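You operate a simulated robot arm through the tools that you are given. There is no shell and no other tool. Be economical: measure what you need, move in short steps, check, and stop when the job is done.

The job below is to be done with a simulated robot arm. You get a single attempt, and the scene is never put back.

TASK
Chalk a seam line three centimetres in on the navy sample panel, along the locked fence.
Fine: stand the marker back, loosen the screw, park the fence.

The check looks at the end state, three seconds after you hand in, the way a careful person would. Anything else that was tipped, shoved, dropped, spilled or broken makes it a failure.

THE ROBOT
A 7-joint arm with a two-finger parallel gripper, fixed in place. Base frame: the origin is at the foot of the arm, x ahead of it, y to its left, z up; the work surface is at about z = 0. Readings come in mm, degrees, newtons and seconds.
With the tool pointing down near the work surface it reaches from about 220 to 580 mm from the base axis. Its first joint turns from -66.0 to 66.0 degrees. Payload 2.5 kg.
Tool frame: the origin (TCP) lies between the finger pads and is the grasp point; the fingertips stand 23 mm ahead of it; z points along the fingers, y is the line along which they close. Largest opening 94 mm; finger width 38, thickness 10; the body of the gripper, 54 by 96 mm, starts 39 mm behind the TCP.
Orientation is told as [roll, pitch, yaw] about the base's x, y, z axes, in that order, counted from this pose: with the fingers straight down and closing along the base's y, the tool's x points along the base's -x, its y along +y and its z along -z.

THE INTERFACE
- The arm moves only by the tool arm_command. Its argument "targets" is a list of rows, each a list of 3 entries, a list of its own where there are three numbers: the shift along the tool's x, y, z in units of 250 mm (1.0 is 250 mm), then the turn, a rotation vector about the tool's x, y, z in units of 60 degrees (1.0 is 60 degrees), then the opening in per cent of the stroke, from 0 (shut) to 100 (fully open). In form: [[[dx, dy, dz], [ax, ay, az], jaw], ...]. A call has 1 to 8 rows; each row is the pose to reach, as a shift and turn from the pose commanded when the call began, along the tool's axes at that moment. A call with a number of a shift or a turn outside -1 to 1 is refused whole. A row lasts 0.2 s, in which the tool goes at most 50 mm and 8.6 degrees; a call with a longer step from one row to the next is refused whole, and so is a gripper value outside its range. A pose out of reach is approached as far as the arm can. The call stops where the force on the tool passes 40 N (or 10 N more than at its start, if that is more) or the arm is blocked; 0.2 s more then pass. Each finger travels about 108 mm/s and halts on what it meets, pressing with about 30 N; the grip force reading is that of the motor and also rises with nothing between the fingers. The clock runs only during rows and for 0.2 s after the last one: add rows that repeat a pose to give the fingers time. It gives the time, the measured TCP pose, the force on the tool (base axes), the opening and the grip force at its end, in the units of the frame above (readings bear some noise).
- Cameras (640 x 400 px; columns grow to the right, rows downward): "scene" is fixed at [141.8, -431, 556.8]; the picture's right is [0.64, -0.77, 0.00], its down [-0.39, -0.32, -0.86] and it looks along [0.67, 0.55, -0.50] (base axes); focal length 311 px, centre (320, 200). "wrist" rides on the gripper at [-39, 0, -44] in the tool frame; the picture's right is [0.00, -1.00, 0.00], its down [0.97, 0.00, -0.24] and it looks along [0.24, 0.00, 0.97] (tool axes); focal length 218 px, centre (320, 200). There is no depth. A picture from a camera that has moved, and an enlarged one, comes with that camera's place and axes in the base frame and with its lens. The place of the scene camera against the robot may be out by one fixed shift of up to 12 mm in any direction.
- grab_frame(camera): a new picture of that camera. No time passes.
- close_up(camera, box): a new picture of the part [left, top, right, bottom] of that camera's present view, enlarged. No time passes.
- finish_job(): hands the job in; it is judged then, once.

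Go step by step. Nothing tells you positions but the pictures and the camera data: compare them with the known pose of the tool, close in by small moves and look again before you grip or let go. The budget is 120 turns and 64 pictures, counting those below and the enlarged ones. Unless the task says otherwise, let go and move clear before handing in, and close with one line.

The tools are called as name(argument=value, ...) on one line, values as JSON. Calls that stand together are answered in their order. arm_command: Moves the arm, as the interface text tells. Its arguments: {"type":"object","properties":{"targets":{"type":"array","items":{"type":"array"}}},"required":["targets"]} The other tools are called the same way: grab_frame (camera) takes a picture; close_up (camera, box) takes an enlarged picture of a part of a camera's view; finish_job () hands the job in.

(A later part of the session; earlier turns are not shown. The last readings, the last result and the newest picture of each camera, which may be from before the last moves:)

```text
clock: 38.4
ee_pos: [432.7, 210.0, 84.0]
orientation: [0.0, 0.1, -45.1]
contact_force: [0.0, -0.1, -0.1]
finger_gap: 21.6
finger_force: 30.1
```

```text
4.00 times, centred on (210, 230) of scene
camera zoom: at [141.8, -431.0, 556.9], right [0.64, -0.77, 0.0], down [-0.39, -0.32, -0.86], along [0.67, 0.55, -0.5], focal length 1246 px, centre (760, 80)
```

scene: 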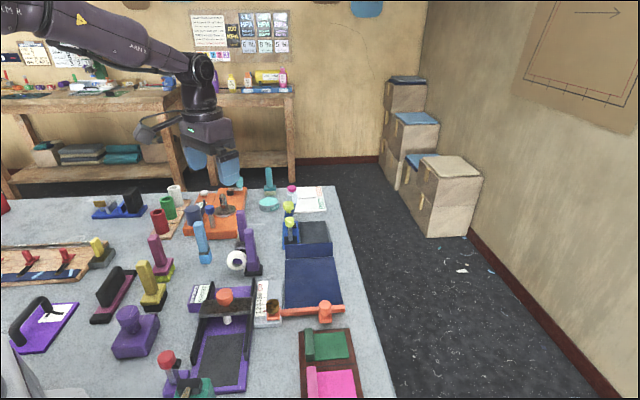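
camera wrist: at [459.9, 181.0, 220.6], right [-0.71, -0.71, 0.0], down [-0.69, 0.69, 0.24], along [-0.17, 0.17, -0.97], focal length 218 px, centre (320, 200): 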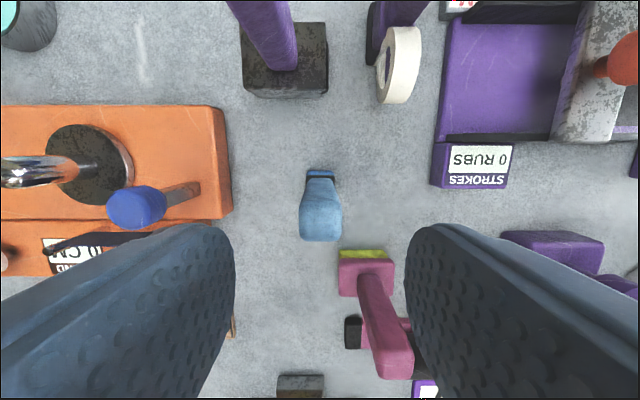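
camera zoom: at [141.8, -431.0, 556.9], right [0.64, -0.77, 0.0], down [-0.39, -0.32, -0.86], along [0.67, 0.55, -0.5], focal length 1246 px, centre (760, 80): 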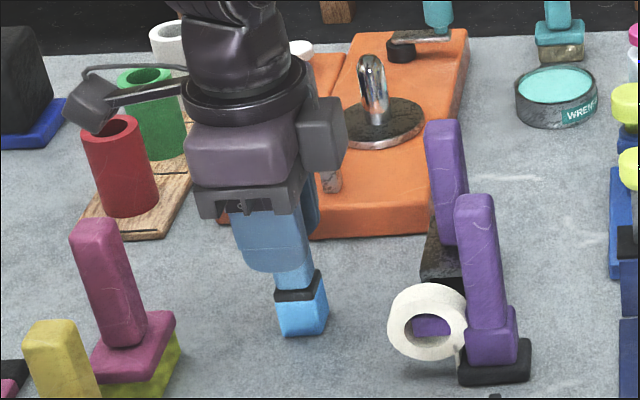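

The marker is gripped at (433, 210), TCP z 83. I'll lift it high and carry it over the panel.

arm_command(targets=[[[0, 0, -0.1], [0, 0, 0], 10], [[0, 0, -0.25], [0, 0, 0], 10], [[0, 0, -0.4], [0, 0, 0], 10], [[0, 0, -0.5], [0, 0, 0], 10], [[0, 0, -0.5], [0, 0, 0], 10]])

arm_command(targets=[[[-0.12, -0.085, 0], [0, 0, 0], 10], [[-0.25, -0.175, 0], [0, 0, 0], 10], [[-0.38, -0.266, 0], [0, 0, 0], 10], [[-0.51, -0.357, 0], [0, 0, 0], 10], [[-0.64, -0.448, 0], [0, 0, 0], 10], [[-0.77, -0.54, 0], [0, 0, 0], 10], [[-0.891, -0.625, 0], [0, 0, 0], 10], [[-0.891, -0.625, 0], [0, 0, 0], 10]])

grab_frame(camera="scene")

grab_frame(camera="wrist")

```text
clock: 39.6
ee_pos: [432.4, 210.4, 209.6]
orientation: [-0.1, 0.0, -45.0]
contact_force: [-0.8, 0.4, -0.9]
finger_gap: 21.8
finger_force: 29.9
```

```text
clock: 41.4
ee_pos: [480.2, -57.4, 207.4]
orientation: [0.1, 0.0, -45.0]
contact_force: [0.5, 0.7, -1.0]
finger_gap: 21.9
finger_force: 30.1
```

```text
24 pictures are left
```

scene: 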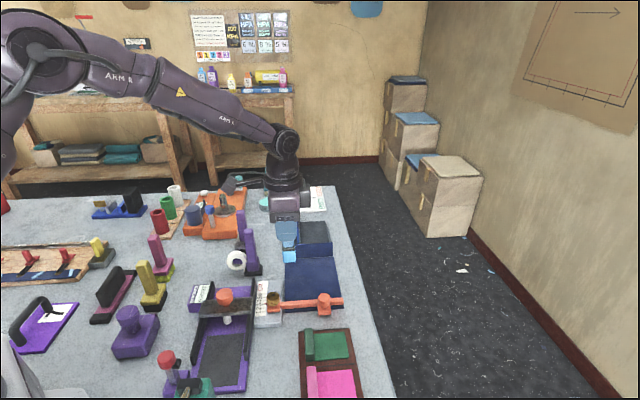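

```text
23 pictures are left
camera wrist: at [505.7, -87.3, 251.7], right [-0.71, -0.71, 0.0], down [-0.69, 0.69, 0.24], along [-0.17, 0.17, -0.97], focal length 218 px, centre (320, 200)
```

wrist: 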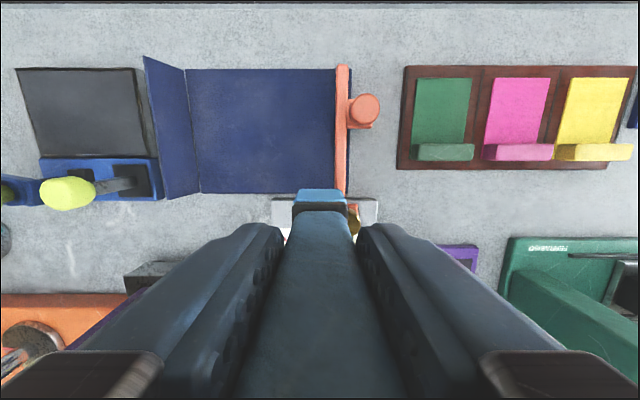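

The marker hangs straight in the grip. I'll lower it to about 15 mm above the table level and look.

arm_command(targets=[[[0, 0, 0.15], [0, 0, 0], 10], [[0, 0, 0.3], [0, 0, 0], 10], [[0, 0, 0.43], [0, 0, 0], 10], [[0, 0, 0.43], [0, 0, 0], 10]])

grab_frame(camera="wrist")

close_up(camera="scene", box=[245, 250, 345, 325])

```text
clock: 42.4
ee_pos: [478.7, -59.6, 101.4]
orientation: [0.0, 0.0, -45.1]
contact_force: [0.6, 0.3, -1.9]
finger_gap: 21.9
finger_force: 30.2
```

```text
22 pictures are left
camera wrist: at [505.1, -89.3, 145.2], right [-0.71, -0.71, 0.0], down [-0.69, 0.69, 0.24], along [-0.17, 0.17, -0.97], focal length 218 px, centre (320, 200)
```

wrist: 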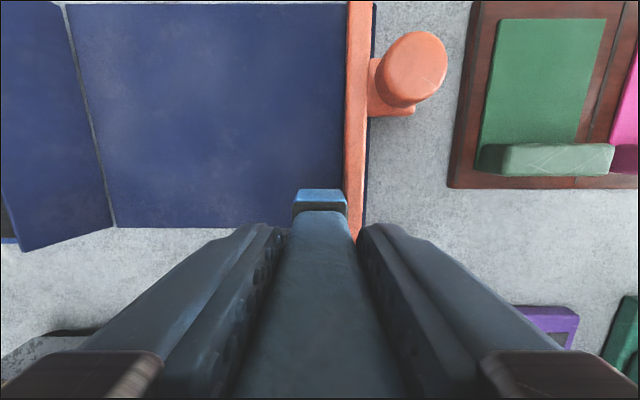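

```text
5.33 times, centred on (295, 288) of scene
camera zoom: at [141.8, -431.0, 556.8], right [0.64, -0.77, 0.0], down [-0.39, -0.32, -0.86], along [0.67, 0.55, -0.5], focal length 1661 px, centre (453, -267)
```

zoom: 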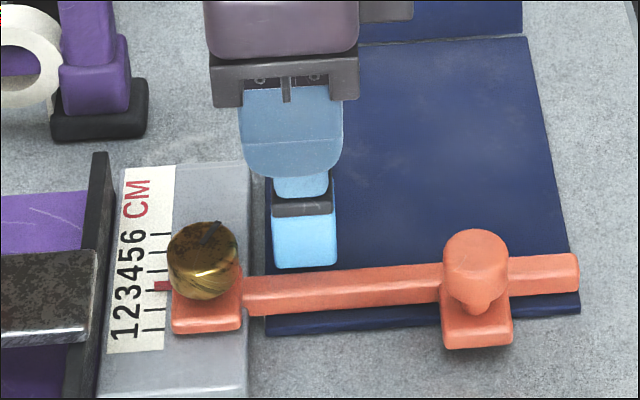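

The foot is just clear of the fence and over the near end of the panel. I'll lower it in small steps while watching the force.

arm_command(targets=[[[0.012, 0.006, 0.016], [0, 0, 0], 10], [[0.012, 0.006, 0.032], [0, 0, 0], 10], [[0.012, 0.006, 0.032], [0, 0, 0], 10]])

arm_command(targets=[[[0, 0, 0.012], [0, 0, 0], 10], [[0, 0, 0.012], [0, 0, 0], 10]])

arm_command(targets=[[[0, 0, 0.008], [0, 0, 0], 10], [[0, 0, 0.008], [0, 0, 0], 10]])

```text
clock: 43.2
ee_pos: [478.6, -55.4, 93.3]
orientation: [-0.1, -0.1, -45.0]
contact_force: [0.2, -0.2, -1.4]
finger_gap: 21.7
finger_force: 30.2
```

```text
clock: 43.8
ee_pos: [477.7, -56.1, 88.7]
orientation: [0.1, 0.1, -45.1]
contact_force: [0.4, -0.1, -0.4]
finger_gap: 21.8
finger_force: 30.1
```

```text
clock: 44.4
ee_pos: [478.3, -56.5, 89.3]
orientation: [-0.1, 0.1, -45.0]
contact_force: [-6.4, 2.2, 13.5]
finger_gap: 21.5
finger_force: 29.8
```

Contact came at TCP z≈89 (13 N). I'll confirm the foot rests on the panel.

close_up(camera="scene", box=[255, 270, 335, 320])

arm_command(targets=[[[0, -0.006, -0.002], [0, 0, 0], 10], [[0, -0.012, -0.002], [0, 0, 0], 10], [[0, -0.012, -0.002], [0, 0, 0], 10]])

```text
8.00 times, centred on (295, 295) of scene
camera zoom: at [141.7, -431.0, 556.9], right [0.64, -0.77, 0.0], down [-0.39, -0.32, -0.86], along [0.67, 0.55, -0.5], focal length 2492 px, centre (520, -560)
```

zoom: 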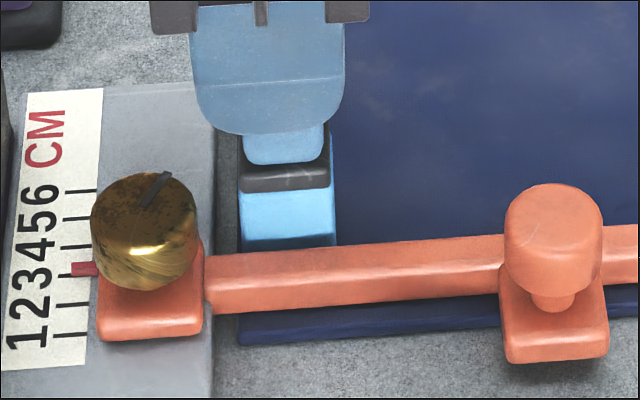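

```text
clock: 45.2
ee_pos: [476.9, -58.1, 88.4]
orientation: [0.1, 0.0, -44.9]
contact_force: [0.8, 0.1, 0.2]
finger_gap: 21.5
finger_force: 30.0
```

The foot is at the panel's near edge, right at the fence. I'll keep nudging toward the fence until it touches, then press lightly.

arm_command(targets=[[[0, -0.006, 0], [0, 0, 0], 10], [[0, -0.006, 0], [0, 0, 0], 10]])

arm_command(targets=[[[0, -0.004, 0], [0, 0, 0], 10], [[0, -0.004, 0], [0, 0, 0], 10]])

```text
clock: 45.8
ee_pos: [476.2, -59.0, 88.9]
orientation: [0.0, 0.0, -45.0]
contact_force: [0.2, 1.2, -1.1]
finger_gap: 21.5
finger_force: 30.2
```

```text
clock: 46.4
ee_pos: [475.7, -60.2, 88.0]
orientation: [-0.1, 0.1, -44.9]
contact_force: [1.2, 0.4, -0.7]
finger_gap: 21.8
finger_force: 30.6
```

arm_command(targets=[[[0, -0.004, 0], [0, 0, 0], 10], [[0, -0.004, 0], [0, 0, 0], 10]])

arm_command(targets=[[[0, -0.004, 0], [0, 0, 0], 10], [[0, -0.004, 0], [0, 0, 0], 10]])

close_up(camera="wrist", box=[260, 140, 380, 240])

```text
clock: 47.0
ee_pos: [474.5, -59.5, 89.4]
orientation: [0.0, -0.1, -45.0]
contact_force: [0.4, 1.5, -1.6]
finger_gap: 21.8
finger_force: 29.8
```

```text
clock: 47.6
ee_pos: [474.1, -60.8, 88.4]
orientation: [-0.1, 0.0, -45.0]
contact_force: [-0.3, 1.2, -1.5]
finger_gap: 21.8
finger_force: 29.6
```

```text
4.00 times, centred on (320, 190) of wrist
camera zoom: at [500.4, -89.9, 133.0], right [-0.71, -0.71, 0.0], down [-0.69, 0.69, 0.24], along [-0.17, 0.17, -0.97], focal length 873 px, centre (320, 240)
```

zoom: 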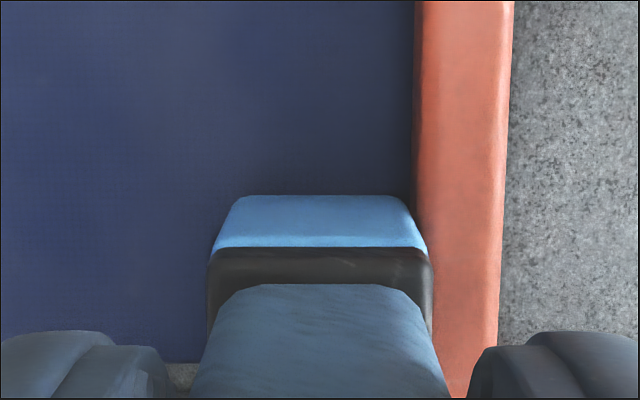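

There's still about a 1 mm gap to the fence face. Two more nudges.

arm_command(targets=[[[0, -0.005, 0], [0, 0, 0], 10], [[0, -0.005, 0], [0, 0, 0], 10]])

arm_command(targets=[[[0, -0.003, 0], [0, 0, 0], 10], [[0, -0.003, 0], [0, 0, 0], 10]])

```text
clock: 48.2
ee_pos: [472.4, -61.4, 89.7]
orientation: [0.0, 0.0, -44.9]
contact_force: [0.9, 1.2, -1.7]
finger_gap: 21.6
finger_force: 30.1
```

```text
clock: 48.8
ee_pos: [472.1, -63.2, 89.3]
orientation: [0.0, 0.0, -45.0]
contact_force: [0.6, 0.7, 0.3]
finger_gap: 22.0
finger_force: 30.0
```

close_up(camera="wrist", box=[260, 140, 380, 240])

close_up(camera="scene", box=[245, 275, 305, 320])

```text
4.00 times, centred on (320, 190) of wrist
camera zoom: at [498.7, -91.5, 132.7], right [-0.71, -0.71, 0.0], down [-0.69, 0.69, 0.24], along [-0.17, 0.17, -0.97], focal length 873 px, centre (320, 240)
```

zoom: 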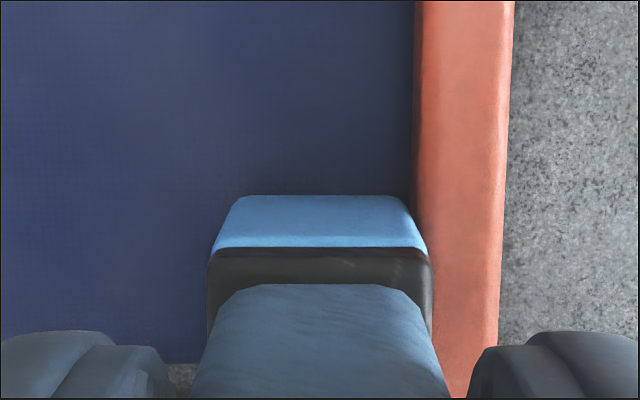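

```text
8.89 times, centred on (275, 298) of scene
camera zoom: at [141.8, -431.0, 556.8], right [0.64, -0.77, 0.0], down [-0.39, -0.32, -0.86], along [0.67, 0.55, -0.5], focal length 2768 px, centre (720, -667)
```

zoom: 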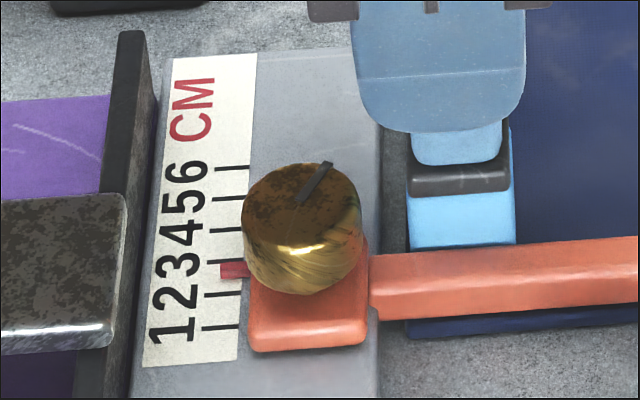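

The fence itself moved, down to about 2.5, so the screw is still not locked; the foot was touching it all along. I'll lift the marker and stand it back while I sort out the screw.

arm_command(targets=[[[0, 0.012, 0], [0, 0, 0], 10], [[0, 0.012, -0.15], [0, 0, 0], 10], [[0, 0.012, -0.33], [0, 0, 0], 10], [[0, 0.012, -0.48], [0, 0, 0], 10], [[0, 0.012, -0.48], [0, 0, 0], 10]])

arm_command(targets=[[[0.12, 0.085, 0], [0, 0, 0], 10], [[0.25, 0.18, 0], [0, 0, 0], 10], [[0.38, 0.275, 0], [0, 0, 0], 10], [[0.51, 0.37, 0], [0, 0, 0], 10], [[0.64, 0.46, 0], [0, 0, 0], 10], [[0.77, 0.555, 0], [0, 0, 0], 10], [[0.879, 0.645, 0], [0, 0, 0], 10], [[0.879, 0.645, 0], [0, 0, 0], 10]])

arm_command(targets=[[[0, 0, 0.15], [0, 0, 0], 10], [[0, 0, 0.3], [0, 0, 0], 10], [[0, 0, 0.42], [0, 0, 0], 10], [[0, 0, 0.48], [0, 0, 0], 10], [[0, 0, 0.494], [0, 0, 0], 10], [[0, 0, 0.494], [0, 0, 0], 10]])

```text
clock: 50.0
ee_pos: [474.2, -60.6, 208.7]
orientation: [0.0, 0.1, -45.0]
contact_force: [-0.7, 0.7, -1.4]
finger_gap: 21.8
finger_force: 29.9
```

```text
clock: 51.8
ee_pos: [434.2, 208.6, 209.5]
orientation: [0.0, 0.0, -45.1]
contact_force: [-0.9, -0.7, -0.9]
finger_gap: 21.5
finger_force: 29.9
```

```text
clock: 53.2
ee_pos: [432.9, 210.4, 83.5]
orientation: [0.0, 0.0, -44.9]
contact_force: [0.9, -0.7, 0.2]
finger_gap: 21.6
finger_force: 29.8
```

arm_command(targets=[[[0, 0, 0.006], [0, 0, 0], 10], [[0, 0, 0.006], [0, 0, 0], 10]])

```text
clock: 53.8
ee_pos: [433.7, 209.5, 82.7]
orientation: [0.0, 0.0, -45.0]
contact_force: [-0.9, -0.1, -1.4]
finger_gap: 21.7
finger_force: 30.2
```

arm_command(targets=[[[0, 0, 0.006], [0, 0, 0], 10], [[0, 0, 0.006], [0, 0, 0], 10]])

```text
clock: 54.4
ee_pos: [434.5, 210.5, 82.4]
orientation: [0.1, 0.0, -45.0]
contact_force: [-5.3, -2.2, 15.5]
finger_gap: 22.0
finger_force: 29.8
```

The marker is standing. I'll release it, rise, and return above the screw with the yaw turned back for one more firm clockwise try.

arm_command(targets=[[[0, 0, -0.004], [0, 0, 0], 10], [[0, 0, -0.004], [0, 0, 0], 40], [[0, 0, -0.004], [0, 0, 0], 60], [[0, 0, -0.15], [0, 0, 0], 60], [[0, 0, -0.33], [0, 0, 0], 60], [[0, 0, -0.45], [0, 0, 0], 60]])

arm_command(targets=[[[-0.12, -0.095, 0], [0, 0, 0], 50], [[-0.24, -0.19, 0], [0, 0, -0.13], 46], [[-0.36, -0.285, 0], [0, 0, -0.26], 46], [[-0.48, -0.38, 0], [0, 0, -0.39], 46], [[-0.6, -0.475, 0], [0, 0, -0.5], 46], [[-0.7, -0.57, 0], [0, 0, -0.5], 46], [[-0.744, -0.76, 0], [0, 0, -0.5], 46], [[-0.744, -0.76, 0.2], [0, 0, -0.5], 46]])

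grab_frame(camera="wrist")

```text
clock: 55.8
ee_pos: [433.5, 210.0, 195.4]
orientation: [0.0, 0.0, -44.9]
contact_force: [-0.9, 0.1, -0.5]
finger_gap: 56.4
finger_force: 0.0
```

```text
clock: 57.6
ee_pos: [431.0, -58.1, 143.9]
orientation: [-0.1, 0.0, -14.9]
contact_force: [-0.2, -0.5, -0.4]
finger_gap: 43.2
finger_force: 0.1
```

```text
16 pictures are left
camera wrist: at [467.2, -69.8, 188.6], right [-0.26, -0.97, 0.0], down [-0.94, 0.25, 0.24], along [-0.23, 0.06, -0.97], focal length 218 px, centre (320, 200)
```

wrist: 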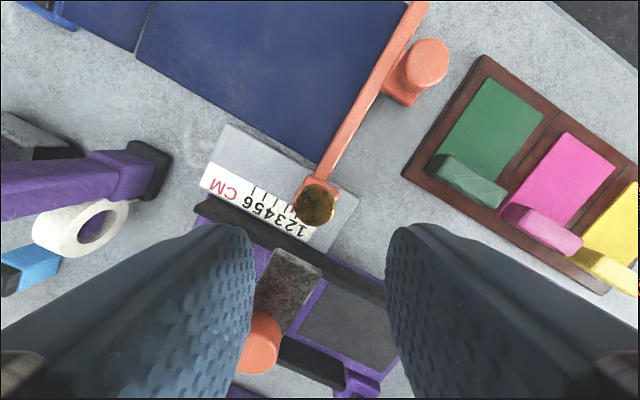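

No stray chalk is visible on the panel. I'll descend, grip the screw fully shut, and turn another 70° clockwise.

arm_command(targets=[[[-0.003, 0.007, 0.15], [0, 0, 0], 46], [[-0.003, 0.007, 0.3], [0, 0, 0], 46], [[-0.003, 0.007, 0.36], [0, 0, 0], 46], [[-0.003, 0.007, 0.36], [0, 0, 0], 20], [[-0.003, 0.007, 0.36], [0, 0, 0], 0], [[-0.003, 0.007, 0.36], [0, 0, 0], 0]])

arm_command(targets=[[[0, 0, 0], [0, 0, 0.13], 0], [[0, 0, 0], [0, 0, 0.26], 0], [[0, 0, 0], [0, 0, 0.39], 0], [[0, 0, 0], [0, 0, 0.52], 0], [[0, 0, 0], [0, 0, 0.65], 0], [[0, 0, 0], [0, 0, 0.78], 0], [[0, 0, 0], [0, 0, 0.91], 0], [[0, 0, 0], [0, 0, 1.0], 0]])

arm_command(targets=[[[0, 0, 0], [0, 0, 0], 46], [[0, 0, 0], [0, 0, 0], 46], [[0, 0, -0.12], [0, 0, 0], 46], [[0, 0, -0.25], [0, 0, 0], 46], [[0, 0, -0.36], [0, 0, 0], 46]])

close_up(camera="wrist", box=[240, 120, 400, 240])

```text
clock: 59.0
ee_pos: [433.2, -53.9, 53.5]
orientation: [0.0, 0.0, -15.0]
contact_force: [4.0, -3.9, -5.1]
finger_gap: 26.8
finger_force: 45.1
```

```text
clock: 60.8
ee_pos: [431.0, -54.8, 55.0]
orientation: [-0.1, 0.0, -75.0]
contact_force: [-0.8, 0.5, 7.7]
finger_gap: 27.0
finger_force: 44.9
```

```text
clock: 62.0
ee_pos: [430.9, -56.2, 146.1]
orientation: [0.0, -0.1, -74.9]
contact_force: [0.3, 0.0, 1.0]
finger_gap: 43.2
finger_force: 0.1
```

```text
3.33 times, centred on (320, 180) of wrist
camera zoom: at [440.4, -95.4, 189.2], right [-0.97, -0.26, 0.0], down [-0.25, 0.94, 0.24], along [-0.06, 0.23, -0.97], focal length 728 px, centre (320, 267)
```

zoom: 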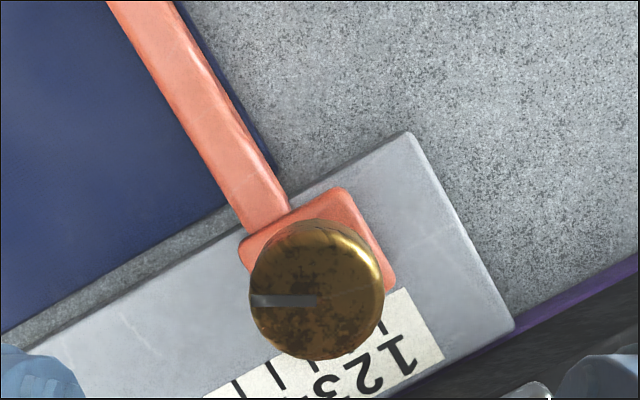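

The index hasn't moved from 120°, so that is the clockwise stop and the fence is still free there. The screw must lock the other way, so I'll grip it and turn counter-clockwise.

arm_command(targets=[[[0, 0, 0.15], [0, 0, 0], 46], [[0, 0, 0.3], [0, 0, 0], 46], [[0, 0, 0.36], [0, 0, 0], 46], [[0, 0, 0.36], [0, 0, 0], 20], [[0, 0, 0.36], [0, 0, 0], 0], [[0, 0, 0.36], [0, 0, 0], 0]])

arm_command(targets=[[[0, 0, 0], [0, 0, -0.13], 0], [[0, 0, 0], [0, 0, -0.26], 0], [[0, 0, 0], [0, 0, -0.39], 0], [[0, 0, 0], [0, 0, -0.52], 0], [[0, 0, 0], [0, 0, -0.65], 0], [[0, 0, 0], [0, 0, -0.78], 0], [[0, 0, 0], [0, 0, -0.91], 0], [[0, 0, 0], [0, 0, -1.0], 0]])

arm_command(targets=[[[0, 0, 0], [0, 0, -0.13], 0], [[0, 0, 0], [0, 0, -0.26], 0], [[0, 0, 0], [0, 0, -0.39], 0], [[0, 0, 0], [0, 0, -0.52], 0], [[0, 0, 0], [0, 0, -0.65], 0], [[0, 0, 0], [0, 0, -0.78], 0], [[0, 0, 0], [0, 0, -0.91], 0], [[0, 0, 0], [0, 0, -1.0], 0]])

arm_command(targets=[[[0, 0, 0], [0, 0, -0.13], 0], [[0, 0, 0], [0, 0, -0.25], 0], [[0, 0, 0], [0, 0, -0.25], 46], [[0, 0, 0], [0, 0, -0.25], 46], [[0, 0, -0.12], [0, 0, -0.25], 46], [[0, 0, -0.25], [0, 0, -0.25], 46], [[0, 0, -0.36], [0, 0, -0.25], 46]])

close_up(camera="wrist", box=[240, 120, 400, 240])

```text
clock: 63.4
ee_pos: [433.2, -55.7, 53.7]
orientation: [0.1, 0.2, -75.0]
contact_force: [-4.9, 3.9, 3.3]
finger_gap: 26.7
finger_force: 45.0
```

```text
clock: 65.2
ee_pos: [432.0, -54.9, 54.0]
orientation: [0.1, 0.0, -14.9]
contact_force: [3.4, -5.1, -12.6]
finger_gap: 26.9
finger_force: 45.5
```

```text
clock: 67.0
ee_pos: [430.9, -54.0, 55.3]
orientation: [0.1, -0.1, 45.2]
contact_force: [-2.8, 2.9, -1.9]
finger_gap: 26.8
finger_force: 45.6
```

```text
clock: 68.6
ee_pos: [432.7, -55.1, 146.5]
orientation: [0.0, 0.0, 60.0]
contact_force: [-1.0, 0.1, -0.3]
finger_gap: 42.9
finger_force: 0.2
```

```text
3.33 times, centred on (320, 180) of wrist
camera zoom: at [450.7, -22.1, 189.7], right [0.87, -0.5, 0.0], down [-0.49, -0.84, 0.24], along [-0.12, -0.21, -0.97], focal length 728 px, centre (320, 267)
```

zoom: 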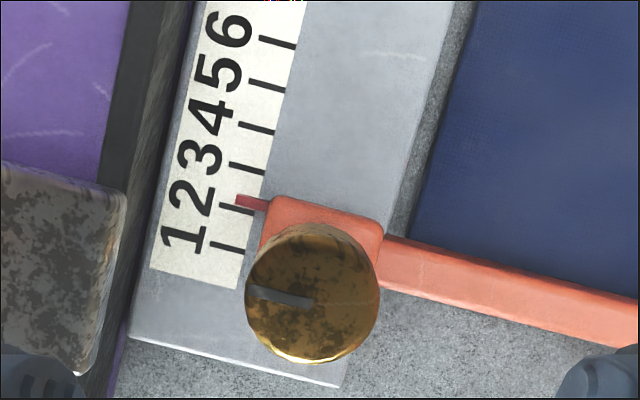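

The index passed its starting angle counter-clockwise without hitting a stop. The fence has drifted to about 2.2, so I'll re-set it to 3 with its knob first; the free fence centres itself on my grip.

arm_command(targets=[[[0.02, -0.05, 0], [0, 0, 0.13], 50], [[0.04, -0.1, 0], [0, 0, 0.26], 50], [[0.06, -0.16, 0], [0, 0, 0.39], 50], [[0.08, -0.22, 0], [0, 0, 0.52], 50], [[0.1, -0.28, 0], [0, 0, 0.65], 50], [[0.12, -0.34, 0], [0, 0, 0.78], 50], [[0.146, -0.411, 0], [0, 0, 0.91], 50], [[0.146, -0.411, 0], [0, 0, 1.0], 50]])

arm_command(targets=[[[0, 0, 0], [0, 0, 0.14], 50], [[0, 0, 0], [0, 0, 0.28], 50], [[0, 0, 0], [0, 0, 0.42], 50], [[0, 0, 0], [0, 0, 0.56], 50], [[0, 0, 0], [0, 0, 0.7], 50], [[0, 0, 0.0], [0, 0, 0.75], 50]])

```text
clock: 70.4
ee_pos: [501.3, -137.0, 144.0]
orientation: [0.0, 0.0, -0.2]
contact_force: [-1.2, -0.1, -0.3]
finger_gap: 46.9
finger_force: 0.0
```

```text
clock: 71.8
ee_pos: [502.1, -136.9, 144.1]
orientation: [0.1, 0.0, -45.1]
contact_force: [0.4, 0.3, -0.9]
finger_gap: 47.0
finger_force: 0.1
```

arm_command(targets=[[[0, 0, 0.15], [0, 0, 0], 50], [[0, 0, 0.3], [0, 0, 0], 50], [[0, 0, 0.352], [0, 0, 0], 50], [[0, 0, 0.352], [0, 0, 0], 30], [[0, 0, 0.352], [0, 0, 0], 12], [[0, 0, 0.352], [0, 0, 0], 12]])

close_up(camera="scene", box=[245, 275, 305, 320])

```text
clock: 73.2
ee_pos: [502.2, -139.0, 54.4]
orientation: [0.0, 0.0, -45.0]
contact_force: [2.6, -2.6, -4.5]
finger_gap: 24.8
finger_force: 44.7
```

```text
8.89 times, centred on (275, 298) of scene
camera zoom: at [141.8, -431.0, 556.8], right [0.64, -0.77, 0.0], down [-0.39, -0.32, -0.86], along [0.67, 0.55, -0.5], focal length 2768 px, centre (720, -667)
```

zoom: 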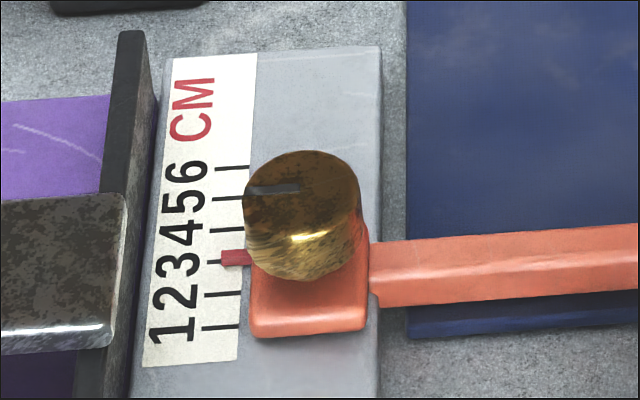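

The screw turns between hard stops at 0° (start) and about 120°, so the clockwise end is the tight end and the clamp just doesn't hold much. I'll set the fence exactly to 3, tighten fully clockwise again, and then draw without leaning on the fence.

arm_command(targets=[[[0, 0.006, 0], [0, 0, 0], 12], [[0, 0.006, 0], [0, 0, 0], 12], [[0, 0.006, 0], [0, 0, 0], 46], [[0, 0.006, 0], [0, 0, 0], 46], [[0, 0.006, -0.16], [0, 0, 0], 46], [[0.13, 0.015, -0.2], [0, 0, -0.13], 46], [[0.28, 0.03, -0.2], [0, 0, -0.26], 46], [[0.434, 0.05, -0.2], [0, 0, -0.39], 46]])

arm_command(targets=[[[0, 0, 0], [0, 0, -0.13], 46], [[0, 0, 0], [0, 0, -0.26], 46], [[0, 0, 0], [0, 0, -0.39], 46], [[0, 0, 0], [0, 0, -0.52], 46], [[0, 0, 0], [0, 0, -0.65], 46], [[0, 0, 0], [0, 0, -0.78], 46], [[0, 0, 0], [0, 0, -0.91], 46], [[0, 0, 0], [0, 0, -1.0], 46]])

close_up(camera="wrist", box=[240, 140, 400, 260])

```text
clock: 75.0
ee_pos: [433.1, -51.3, 105.0]
orientation: [0.0, -0.1, -21.5]
contact_force: [-0.5, -1.3, 0.5]
finger_gap: 43.1
finger_force: 0.1
```

```text
clock: 76.8
ee_pos: [434.5, -51.0, 105.8]
orientation: [0.0, -0.1, 38.6]
contact_force: [0.6, -1.2, 0.2]
finger_gap: 43.1
finger_force: 0.1
```

```text
3.33 times, centred on (320, 200) of wrist
camera zoom: at [464.0, -29.0, 150.0], right [0.62, -0.78, 0.0], down [-0.76, -0.6, 0.24], along [-0.19, -0.15, -0.97], focal length 728 px, centre (320, 200)
```

zoom: 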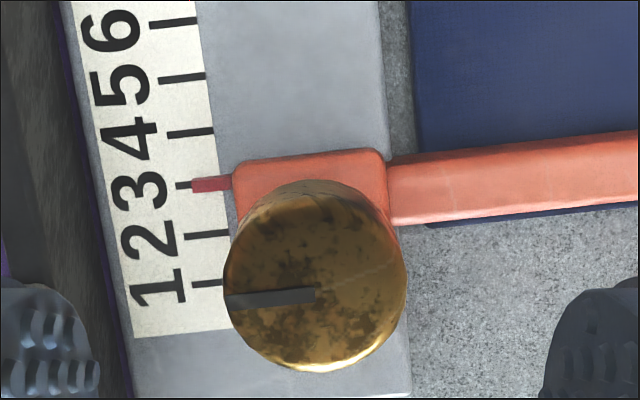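

The pointer is at 3.0 and the screw is centred. Descend, grip and turn clockwise to the stop.

arm_command(targets=[[[0, -0.002, 0.1], [0, 0, 0], 46], [[0, -0.002, 0.203], [0, 0, 0], 46], [[0, -0.002, 0.203], [0, 0, 0], 30], [[0, -0.002, 0.203], [0, 0, 0], 0], [[0, -0.002, 0.203], [0, 0, 0], 0]])

arm_command(targets=[[[0, 0, 0], [0, 0, 0.13], 0], [[0, 0, 0], [0, 0, 0.26], 0], [[0, 0, 0], [0, 0, 0.39], 0], [[0, 0, 0], [0, 0, 0.52], 0], [[0, 0, 0], [0, 0, 0.65], 0], [[0, 0, 0], [0, 0, 0.78], 0], [[0, 0, 0], [0, 0, 0.91], 0], [[0, 0, 0], [0, 0, 1.0], 0]])

arm_command(targets=[[[0, 0, 0], [0, 0, 0.13], 0], [[0, 0, 0], [0, 0, 0.26], 0], [[0, 0, 0], [0, 0, 0.39], 0], [[0, 0, 0], [0, 0, 0.52], 0], [[0, 0, 0], [0, 0, 0.65], 0], [[0, 0, 0], [0, 0, 0.78], 0], [[0, 0, 0], [0, 0, 0.91], 0], [[0, 0, 0], [0, 0, 1.0], 0]])

arm_command(targets=[[[0, 0, 0], [0, 0, 0.13], 0], [[0, 0, 0], [0, 0, 0.2], 0], [[0, 0, 0], [0, 0, 0.2], 0]])

```text
clock: 78.0
ee_pos: [435.3, -50.7, 55.6]
orientation: [0.1, 0.0, 38.4]
contact_force: [-2.9, 3.0, -1.9]
finger_gap: 26.9
finger_force: 45.2
```

```text
clock: 79.8
ee_pos: [435.1, -52.1, 55.7]
orientation: [0.1, 0.0, -21.7]
contact_force: [-11.5, 11.1, 14.7]
finger_gap: 26.6
finger_force: 44.8
```

```text
clock: 81.6
ee_pos: [433.2, -52.6, 56.3]
orientation: [0.0, 0.1, -81.8]
contact_force: [-14.2, 15.7, 31.6]
finger_gap: 26.7
finger_force: 45.1
```

```text
clock: 82.4
ee_pos: [435.4, -53.7, 55.9]
orientation: [0.2, -0.2, -93.9]
contact_force: [-2.1, 1.4, 6.4]
finger_gap: 27.1
finger_force: 44.9
```

The screw is at its stop. While holding it I'll nudge 2 mm along the slide to feel whether the carriage resists.

arm_command(targets=[[[-0.006, -0.0053, 0], [0, 0, 0], 0], [[-0.006, -0.0053, 0], [0, 0, 0], 0]])

arm_command(targets=[[[0.006, 0.0053, 0], [0, 0, 0], 0], [[0.006, 0.0053, 0], [0, 0, 0], 0]])

```text
clock: 83.0
ee_pos: [432.1, -56.6, 54.6]
orientation: [0.0, -0.1, -93.7]
contact_force: [7.1, -3.2, -15.8]
finger_gap: 27.0
finger_force: 44.4
```

```text
clock: 83.6
ee_pos: [435.2, -55.0, 55.0]
orientation: [0.0, -0.2, -93.8]
contact_force: [6.9, -11.6, -15.5]
finger_gap: 26.9
finger_force: 45.4
```

There is little resistance, so the clamp is weak. I'll release and check the pointer and index.

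arm_command(targets=[[[0, 0, 0], [0, 0, 0], 46], [[0, 0, 0], [0, 0, 0], 46], [[0, 0, -0.12], [0, 0, 0], 46], [[0, 0, -0.25], [0, 0, -0.14], 46], [[0, 0, -0.37], [0, 0, -0.28], 46], [[0, 0, -0.37], [0, 0, -0.42], 46], [[0, 0, -0.37], [0, 0, -0.56], 46], [[0, 0, -0.37], [0, 0, -0.7], 46]])

arm_command(targets=[[[0.06, 0.0, 0], [0, 0, -0.11], 46], [[0.12, 0.0, 0], [0, 0, -0.11], 46], [[0.12, 0.0, 0], [0, 0, -0.11], 46]])

close_up(camera="wrist", box=[260, 130, 380, 205])

```text
clock: 85.4
ee_pos: [433.5, -52.1, 148.7]
orientation: [0.0, 0.0, -51.6]
contact_force: [-0.3, 0.3, -0.6]
finger_gap: 43.4
finger_force: 0.1
```

```text
clock: 86.2
ee_pos: [416.2, -27.7, 148.7]
orientation: [0.0, 0.0, -45.0]
contact_force: [0.2, 0.1, 0.2]
finger_gap: 43.1
finger_force: 0.1
```

```text
5.33 times, centred on (320, 168) of wrist
camera zoom: at [443.2, -57.5, 192.5], right [-0.71, -0.71, 0.0], down [-0.69, 0.69, 0.24], along [-0.17, 0.17, -0.97], focal length 1164 px, centre (320, 373)
```

zoom: 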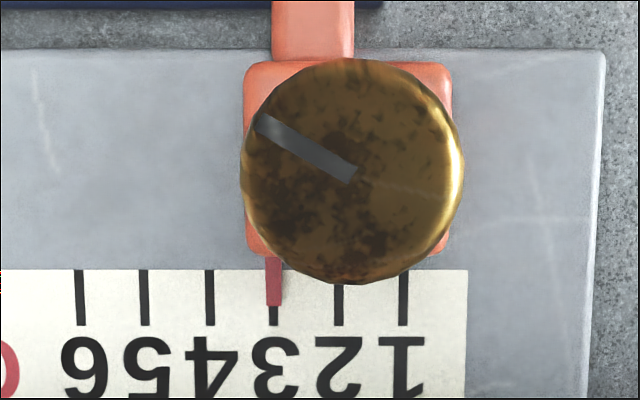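

The pointer is at 3.0 and the screw is at its tight stop. I'll fetch the marker again.

arm_command(targets=[[[0, 0, -0.14], [0, 0, 0], 60], [[0.1, 0.12, -0.18], [0, 0, 0], 60], [[0.21, 0.24, -0.18], [0, 0, 0], 60], [[0.32, 0.37, -0.18], [0, 0, 0], 60], [[0.43, 0.5, -0.18], [0, 0, 0], 60], [[0.53, 0.61, -0.18], [0, 0, 0], 60], [[0.624, 0.722, -0.18], [0, 0, 0], 60], [[0.624, 0.722, -0.12], [0, 0, 0], 60]])

grab_frame(camera="wrist")

```text
clock: 88.0
ee_pos: [433.8, 209.1, 179.3]
orientation: [0.0, 0.0, -45.1]
contact_force: [-0.1, -0.6, -0.4]
finger_gap: 56.3
finger_force: 0.0
```

```text
10 pictures are left
camera wrist: at [461.0, 179.6, 223.0], right [-0.71, -0.71, 0.0], down [-0.69, 0.69, 0.24], along [-0.17, 0.17, -0.97], focal length 218 px, centre (320, 200)
```

wrist: 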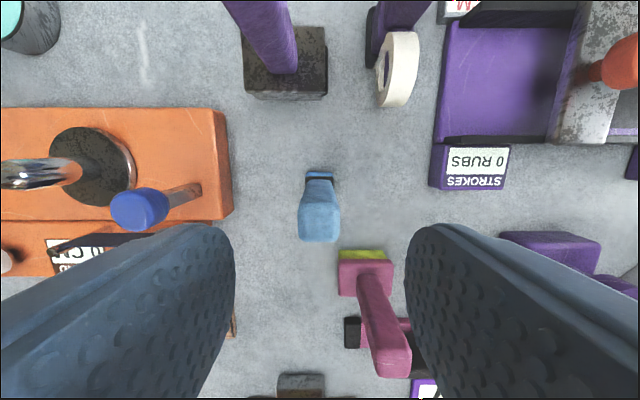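

The marker is in place. Grip, lift and carry it back over the panel start.

arm_command(targets=[[[0, 0, 0.15], [0, 0, 0], 60], [[0, 0, 0.28], [0, 0, 0], 60], [[0, 0, 0.385], [0, 0, 0], 60], [[0, 0, 0.385], [0, 0, 0], 60], [[0, 0, 0.385], [0, 0, 0], 35], [[0, 0, 0.385], [0, 0, 0], 10], [[0, 0, 0.385], [0, 0, 0], 10]])

arm_command(targets=[[[0, 0, -0.1], [0, 0, 0], 10], [[0, 0, -0.25], [0, 0, 0], 10], [[0, 0, -0.4], [0, 0, 0], 10], [[0, 0, -0.5], [0, 0, 0], 10], [[0, 0, -0.5], [0, 0, 0], 10]])

arm_command(targets=[[[-0.12, -0.085, 0], [0, 0, 0], 10], [[-0.25, -0.175, 0], [0, 0, 0], 10], [[-0.38, -0.266, 0], [0, 0, 0], 10], [[-0.51, -0.357, 0], [0, 0, 0], 10], [[-0.64, -0.448, 0], [0, 0, 0], 10], [[-0.77, -0.54, 0], [0, 0, 0], 10], [[-0.879, -0.622, 0], [0, 0, 0], 10], [[-0.879, -0.622, 0], [0, 0, 0], 10]])

arm_command(targets=[[[0, 0, 0.15], [0, 0, 0], 10], [[0, 0, 0.3], [0, 0, 0], 10], [[0, 0, 0.44], [0, 0, 0], 10], [[0, 0, 0.464], [0, 0, 0], 10], [[0, 0, 0.464], [0, 0, 0], 10]])

close_up(camera="wrist", box=[260, 140, 380, 240])

```text
clock: 89.6
ee_pos: [433.4, 210.2, 81.5]
orientation: [0.1, 0.0, -44.9]
contact_force: [1.0, 1.2, 2.6]
finger_gap: 21.1
finger_force: 29.4
```

```text
clock: 90.8
ee_pos: [434.1, 210.1, 205.2]
orientation: [0.0, 0.0, -45.0]
contact_force: [0.2, -0.4, -0.4]
finger_gap: 21.7
finger_force: 30.2
```

```text
clock: 92.6
ee_pos: [478.9, -55.2, 207.4]
orientation: [0.0, 0.1, -44.9]
contact_force: [-0.7, -1.1, -1.3]
finger_gap: 21.7
finger_force: 30.2
```

```text
clock: 93.8
ee_pos: [479.6, -55.7, 91.6]
orientation: [0.0, 0.0, -45.0]
contact_force: [0.1, -0.9, -1.7]
finger_gap: 21.6
finger_force: 29.9
```

```text
4.00 times, centred on (320, 190) of wrist
camera zoom: at [505.9, -84.1, 134.8], right [-0.71, -0.71, 0.0], down [-0.69, 0.69, 0.24], along [-0.17, 0.17, -0.97], focal length 873 px, centre (320, 240)
```

zoom: 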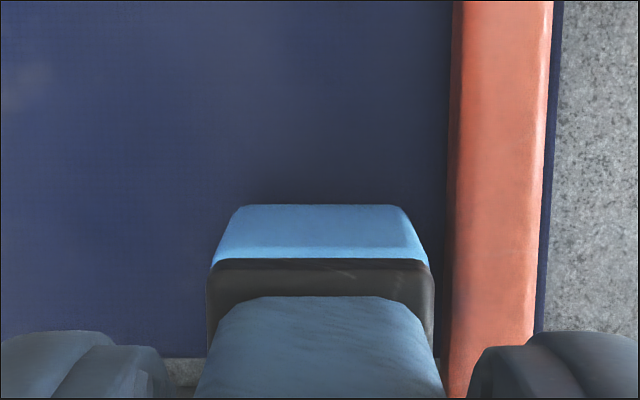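

The foot clears the fence by about 4.9 mm and sits above the panel. I'll close to about 0.5 mm from the fence in the air, then look before touching down.

arm_command(targets=[[[0, -0.009, 0], [0, 0, 0], 10], [[0, -0.0172, 0], [0, 0, 0], 10], [[0, -0.0172, 0], [0, 0, 0], 10]])

close_up(camera="wrist", box=[260, 140, 380, 240])

```text
clock: 94.6
ee_pos: [475.9, -59.9, 90.0]
orientation: [0.0, -0.1, -45.0]
contact_force: [1.1, 0.9, -1.7]
finger_gap: 21.7
finger_force: 30.4
```

```text
4.00 times, centred on (320, 190) of wrist
camera zoom: at [502.5, -88.6, 134.2], right [-0.71, -0.71, 0.0], down [-0.69, 0.69, 0.24], along [-0.17, 0.17, -0.97], focal length 873 px, centre (320, 240)
```

zoom: 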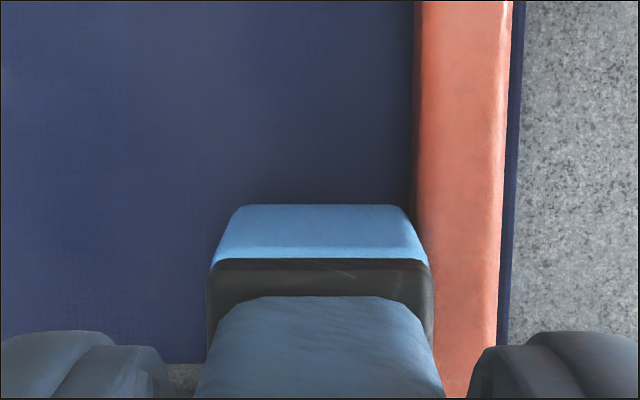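

The foot is right at the fence face and the line centre computes to about 30 mm from the edge. I'll lower to light contact.

arm_command(targets=[[[0, 0, 0.006], [0, 0, 0], 10], [[0, 0, 0.006], [0, 0, 0], 10]])

arm_command(targets=[[[0, 0, 0.004], [0, 0, 0], 10], [[0, 0, 0.004], [0, 0, 0], 10]])

```text
clock: 95.2
ee_pos: [476.4, -58.6, 88.4]
orientation: [0.0, 0.0, -45.0]
contact_force: [0.0, -0.5, -1.3]
finger_gap: 21.8
finger_force: 30.4
```

```text
clock: 95.8
ee_pos: [475.8, -59.2, 88.0]
orientation: [0.1, 0.1, -45.1]
contact_force: [0.1, 0.3, -0.6]
finger_gap: 21.6
finger_force: 30.1
```

arm_command(targets=[[[0, 0, 0.004], [0, 0, 0], 10], [[0, 0, 0.004], [0, 0, 0], 10]])

arm_command(targets=[[[0, 0, 0.003], [0, 0, 0], 10], [[0, 0, 0.003], [0, 0, 0], 10]])

```text
clock: 96.4
ee_pos: [476.2, -60.0, 87.6]
orientation: [0.0, 0.0, -45.0]
contact_force: [-1.6, 0.2, 2.7]
finger_gap: 21.6
finger_force: 29.8
```

```text
clock: 97.0
ee_pos: [475.8, -60.4, 87.6]
orientation: [0.0, 0.0, -44.9]
contact_force: [-8.4, 2.3, 19.6]
finger_gap: 21.6
finger_force: 30.2
```

That's firm contact; I'll ease off slightly, back up 4 mm toward the near edge, and draw the first half of the stroke.

arm_command(targets=[[[0, 0, -0.0012], [0, 0, 0], 10], [[0.014, 0, -0.0012], [0, 0, 0], 10], [[0.014, 0, -0.0012], [0, 0, 0], 10]])

arm_command(targets=[[[-0.03, 0, 0], [0, 0, 0], 10], [[-0.06, 0, 0], [0, 0, 0], 10], [[-0.09, 0, 0], [0, 0, 0], 10], [[-0.12, 0, 0], [0, 0, 0], 10], [[-0.15, 0, 0], [0, 0, 0], 10], [[-0.18, 0, 0], [0, 0, 0], 10]])

close_up(camera="scene", box=[245, 250, 345, 325])

```text
clock: 97.8
ee_pos: [474.0, -57.7, 87.3]
orientation: [0.1, -0.2, -45.2]
contact_force: [4.8, -5.8, 13.6]
finger_gap: 21.6
finger_force: 30.0
```

```text
clock: 99.2
ee_pos: [506.7, -88.1, 87.4]
orientation: [0.0, 0.0, -45.0]
contact_force: [-6.2, 5.6, 19.7]
finger_gap: 21.8
finger_force: 30.0
```

```text
5.33 times, centred on (295, 288) of scene
camera zoom: at [141.7, -431.0, 556.9], right [0.64, -0.77, 0.0], down [-0.39, -0.32, -0.86], along [0.67, 0.55, -0.5], focal length 1661 px, centre (453, -267)
```

zoom: 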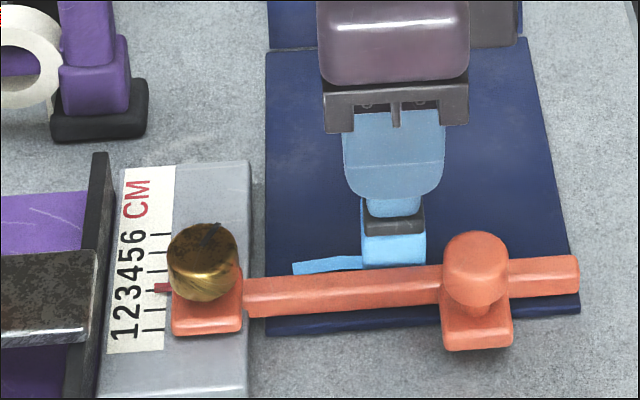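

A clean light-blue line is forming, and the pointer is still at 3. I'll finish the stroke to the far edge.

arm_command(targets=[[[-0.035, 0, 0], [0, 0, 0], 10], [[-0.07, 0, -0.0004], [0, 0, 0], 10], [[-0.105, 0, -0.0006], [0, 0, 0], 10], [[-0.14, 0, -0.0008], [0, 0, 0], 10], [[-0.175, 0, -0.001], [0, 0, 0], 10], [[-0.21, 0, -0.001], [0, 0, 0], 10], [[-0.245, 0, -0.001], [0, 0, 0], 10], [[-0.272, 0, -0.001], [0, 0, 0], 10]])

```text
clock: 101.0
ee_pos: [553.6, -136.5, 86.6]
orientation: [0.1, 0.1, -44.9]
contact_force: [-3.1, 4.4, 15.3]
finger_gap: 21.8
finger_force: 30.6
```

The stroke is done to Q≈488. I'll lift straight up and look.

arm_command(targets=[[[0, 0, -0.1], [0, 0, 0], 10], [[0, 0, -0.25], [0, 0, 0], 10], [[0, 0, -0.4], [0, 0, 0], 10], [[0, 0, -0.49], [0, 0, 0], 10], [[0, 0, -0.49], [0, 0, 0], 10]])

close_up(camera="scene", box=[245, 250, 345, 325])

```text
clock: 102.2
ee_pos: [551.7, -137.3, 208.9]
orientation: [0.1, 0.0, -44.9]
contact_force: [-1.0, -1.1, -0.9]
finger_gap: 21.9
finger_force: 29.8
```

```text
5.33 times, centred on (295, 288) of scene
camera zoom: at [141.8, -431.0, 556.8], right [0.64, -0.77, 0.0], down [-0.39, -0.32, -0.86], along [0.67, 0.55, -0.5], focal length 1661 px, centre (453, -267)
```

zoom: 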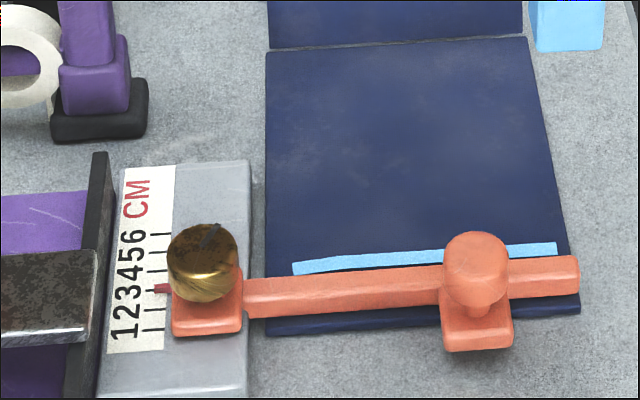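

The line is full length, straight and parallel at the 3 cm setting. Now I'll carry the marker back to its standing spot.

arm_command(targets=[[[0.13, 0.064, 0], [0, 0, 0], 10], [[0.27, 0.13, 0], [0, 0, 0], 10], [[0.41, 0.2, 0], [0, 0, 0], 10], [[0.55, 0.265, 0], [0, 0, 0], 10], [[0.69, 0.335, 0], [0, 0, 0], 10], [[0.83, 0.4, 0], [0, 0, 0], 10], [[0.95, 0.46, 0], [0, 0, 0], 10]])

arm_command(targets=[[[0.12, 0.06, 0], [0, 0, 0], 10], [[0.24, 0.12, 0], [0, 0, 0], 10], [[0.367, 0.1792, 0], [0, 0, 0], 10], [[0.367, 0.1792, 0.15], [0, 0, 0], 10], [[0.367, 0.1792, 0.3], [0, 0, 0], 10], [[0.367, 0.1792, 0.42], [0, 0, 0], 10], [[0.367, 0.1792, 0.5], [0, 0, 0], 10], [[0.367, 0.1792, 0.5], [0, 0, 0], 10]])

arm_command(targets=[[[0, 0, 0.006], [0, 0, 0], 10], [[0, 0, 0.006], [0, 0, 0], 10]])

```text
clock: 103.8
ee_pos: [466.4, 111.5, 210.5]
orientation: [0.0, 0.0, -45.1]
contact_force: [0.5, 0.3, -1.3]
finger_gap: 21.5
finger_force: 30.6
```

```text
clock: 105.6
ee_pos: [433.9, 210.4, 84.1]
orientation: [0.1, -0.1, -44.9]
contact_force: [0.0, 0.0, -0.7]
finger_gap: 21.6
finger_force: 30.3
```

```text
clock: 106.2
ee_pos: [432.9, 210.5, 81.9]
orientation: [0.0, 0.0, -45.1]
contact_force: [0.2, -0.3, -0.8]
finger_gap: 21.7
finger_force: 30.0
```

arm_command(targets=[[[0, 0, 0.004], [0, 0, 0], 10], [[0, 0, 0.004], [0, 0, 0], 10]])

```text
clock: 106.8
ee_pos: [433.2, 209.7, 82.4]
orientation: [0.1, 0.0, -45.0]
contact_force: [-3.0, 0.9, 7.2]
finger_gap: 21.6
finger_force: 30.0
```

The marker touches the table. I'll release it, rise, and go over the screw, pre-turned clockwise for the loosening turn.

arm_command(targets=[[[0, 0, -0.001], [0, 0, 0], 35], [[0, 0, -0.001], [0, 0, 0], 60], [[0, 0, -0.001], [0, 0, 0], 60], [[0, 0, -0.15], [0, 0, 0], 60], [[0, 0, -0.33], [0, 0, 0], 60], [[0, 0, -0.45], [0, 0, 0], 60]])

arm_command(targets=[[[-0.12, -0.12, 0], [0, 0, 0.1], 50], [[-0.25, -0.25, 0], [0, 0, 0.2], 46], [[-0.38, -0.38, 0], [0, 0, 0.3], 46], [[-0.5, -0.5, 0], [0, 0, 0.4], 46], [[-0.62, -0.62, 0], [0, 0, 0.5], 46], [[-0.744, -0.738, 0], [0, 0, 0.6], 46], [[-0.744, -0.738, 0.17], [0, 0, 0.667], 46], [[-0.744, -0.738, 0.25], [0, 0, 0.667], 46]])

grab_frame(camera="wrist")

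```text
clock: 108.2
ee_pos: [433.4, 211.3, 192.5]
orientation: [0.1, 0.0, -45.0]
contact_force: [-0.2, -0.1, 0.3]
finger_gap: 56.2
finger_force: 0.0
```

```text
clock: 110.0
ee_pos: [432.4, -50.8, 131.6]
orientation: [0.1, 0.0, -85.1]
contact_force: [0.4, -0.4, 0.4]
finger_gap: 43.0
finger_force: 0.0
```

```text
5 pictures are left
camera wrist: at [434.3, -91.4, 175.5], right [-1.0, -0.09, 0.0], down [-0.08, 0.97, 0.24], along [-0.02, 0.24, -0.97], focal length 218 px, centre (320, 200)
```

wrist: 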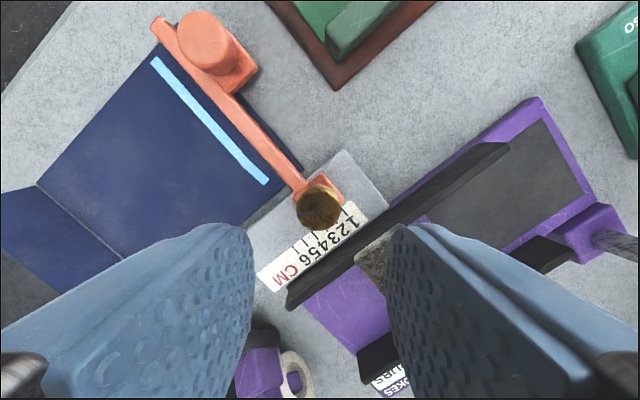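

The line is clear and the screw is about 3 mm off axis. I'll correct, grip it and turn counter-clockwise back to the loose stop.

arm_command(targets=[[[-0.01, 0.002, 0.12], [0, 0, 0], 46], [[-0.01, 0.002, 0.25], [0, 0, 0], 46], [[-0.01, 0.002, 0.306], [0, 0, 0], 46], [[-0.01, 0.002, 0.306], [0, 0, 0], 20], [[-0.01, 0.002, 0.306], [0, 0, 0], 0], [[-0.01, 0.002, 0.306], [0, 0, 0], 0]])

arm_command(targets=[[[0, 0, 0], [0, 0, -0.13], 0], [[0, 0, 0], [0, 0, -0.26], 0], [[0, 0, 0], [0, 0, -0.39], 0], [[0, 0, 0], [0, 0, -0.52], 0], [[0, 0, 0], [0, 0, -0.65], 0], [[0, 0, 0], [0, 0, -0.78], 0], [[0, 0, 0], [0, 0, -0.91], 0], [[0, 0, 0], [0, 0, -1.0], 0]])

arm_command(targets=[[[0, 0, 0], [0, 0, -0.13], 0], [[0, 0, 0], [0, 0, -0.26], 0], [[0, 0, 0], [0, 0, -0.39], 0], [[0, 0, 0], [0, 0, -0.52], 0], [[0, 0, 0], [0, 0, -0.65], 0], [[0, 0, 0], [0, 0, -0.78], 0], [[0, 0, 0], [0, 0, -0.91], 0], [[0, 0, 0], [0, 0, -1.0], 0]])

arm_command(targets=[[[0, 0, 0], [0, 0, -0.13], 0], [[0, 0, 0], [0, 0, -0.22], 0], [[0, 0, 0], [0, 0, -0.22], 0]])

```text
clock: 111.4
ee_pos: [433.7, -54.2, 55.7]
orientation: [-0.1, 0.0, -84.9]
contact_force: [-2.1, 2.4, 1.3]
finger_gap: 26.5
finger_force: 45.1
```

```text
clock: 113.2
ee_pos: [434.2, -53.8, 55.1]
orientation: [0.0, 0.2, -24.7]
contact_force: [-18.6, 18.6, 19.9]
finger_gap: 27.0
finger_force: 45.0
```

```text
clock: 114.9
ee_pos: [433.9, -51.9, 54.2]
orientation: [0.3, 0.3, 32.1]
contact_force: [-0.7, 0.6, 1.3]
finger_gap: 26.7
finger_force: 45.3
stopped in row 8: the force on the tool passed its limit (the readings are from after the stop); the commanded pose is now the measured one
```

```text
clock: 115.7
ee_pos: [433.3, -52.6, 56.2]
orientation: [0.5, 0.1, 45.5]
contact_force: [-5.2, 6.0, 5.6]
finger_gap: 26.8
finger_force: 45.1
```

The screw is back at its loose stop. I'll release, rise, and go to the fence knob.

arm_command(targets=[[[0, 0, 0], [0, 0, 0], 46], [[0, 0, 0], [0, 0, 0], 46], [[0, 0, -0.15], [0, 0, 0], 46], [[0, 0, -0.3], [0, 0, 0.13], 46], [[0.01, -0.11, -0.3], [0, 0, 0.26], 48], [[0.02, -0.22, -0.3], [0, 0, 0.39], 50], [[0.03, -0.33, -0.3], [0, 0, 0.52], 50], [[0.044, -0.44, -0.3], [0, 0, 0.65], 50]])

arm_command(targets=[[[0, 0, 0], [0, 0, 0.14], 50], [[0, 0, 0], [0, 0, 0.28], 50], [[0, 0, 0], [0, 0, 0.42], 50], [[0, 0, 0], [0, 0, 0.56], 50], [[0, 0, 0], [0, 0, 0.7], 50], [[0, 0, 0], [0, 0, 0.84], 50], [[0, 0, 0], [0, 0, 0.858], 50]])

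grab_frame(camera="wrist")

```text
clock: 117.5
ee_pos: [503.4, -139.8, 130.0]
orientation: [0.2, 0.4, 6.4]
contact_force: [-0.3, 0.1, 1.0]
finger_gap: 47.2
finger_force: 0.0
```

```text
clock: 119.1
ee_pos: [505.9, -137.8, 128.7]
orientation: [-0.1, 0.6, -45.2]
contact_force: [0.1, 0.0, 0.3]
finger_gap: 47.1
finger_force: 0.0
```

```text
4 pictures are left
camera wrist: at [531.2, -167.7, 173.0], right [-0.71, -0.7, 0.0], down [-0.68, 0.69, 0.25], along [-0.18, 0.17, -0.97], focal length 218 px, centre (320, 200)
```

wrist: 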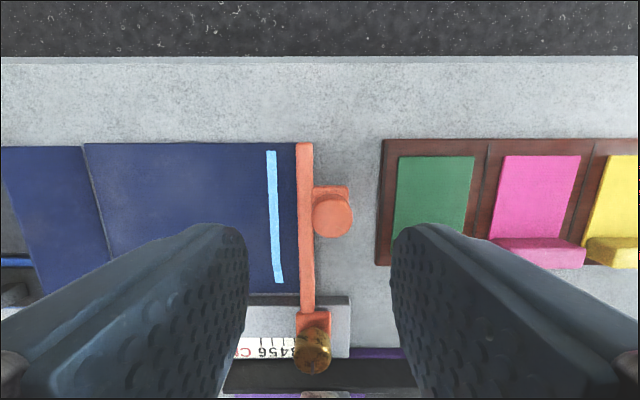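

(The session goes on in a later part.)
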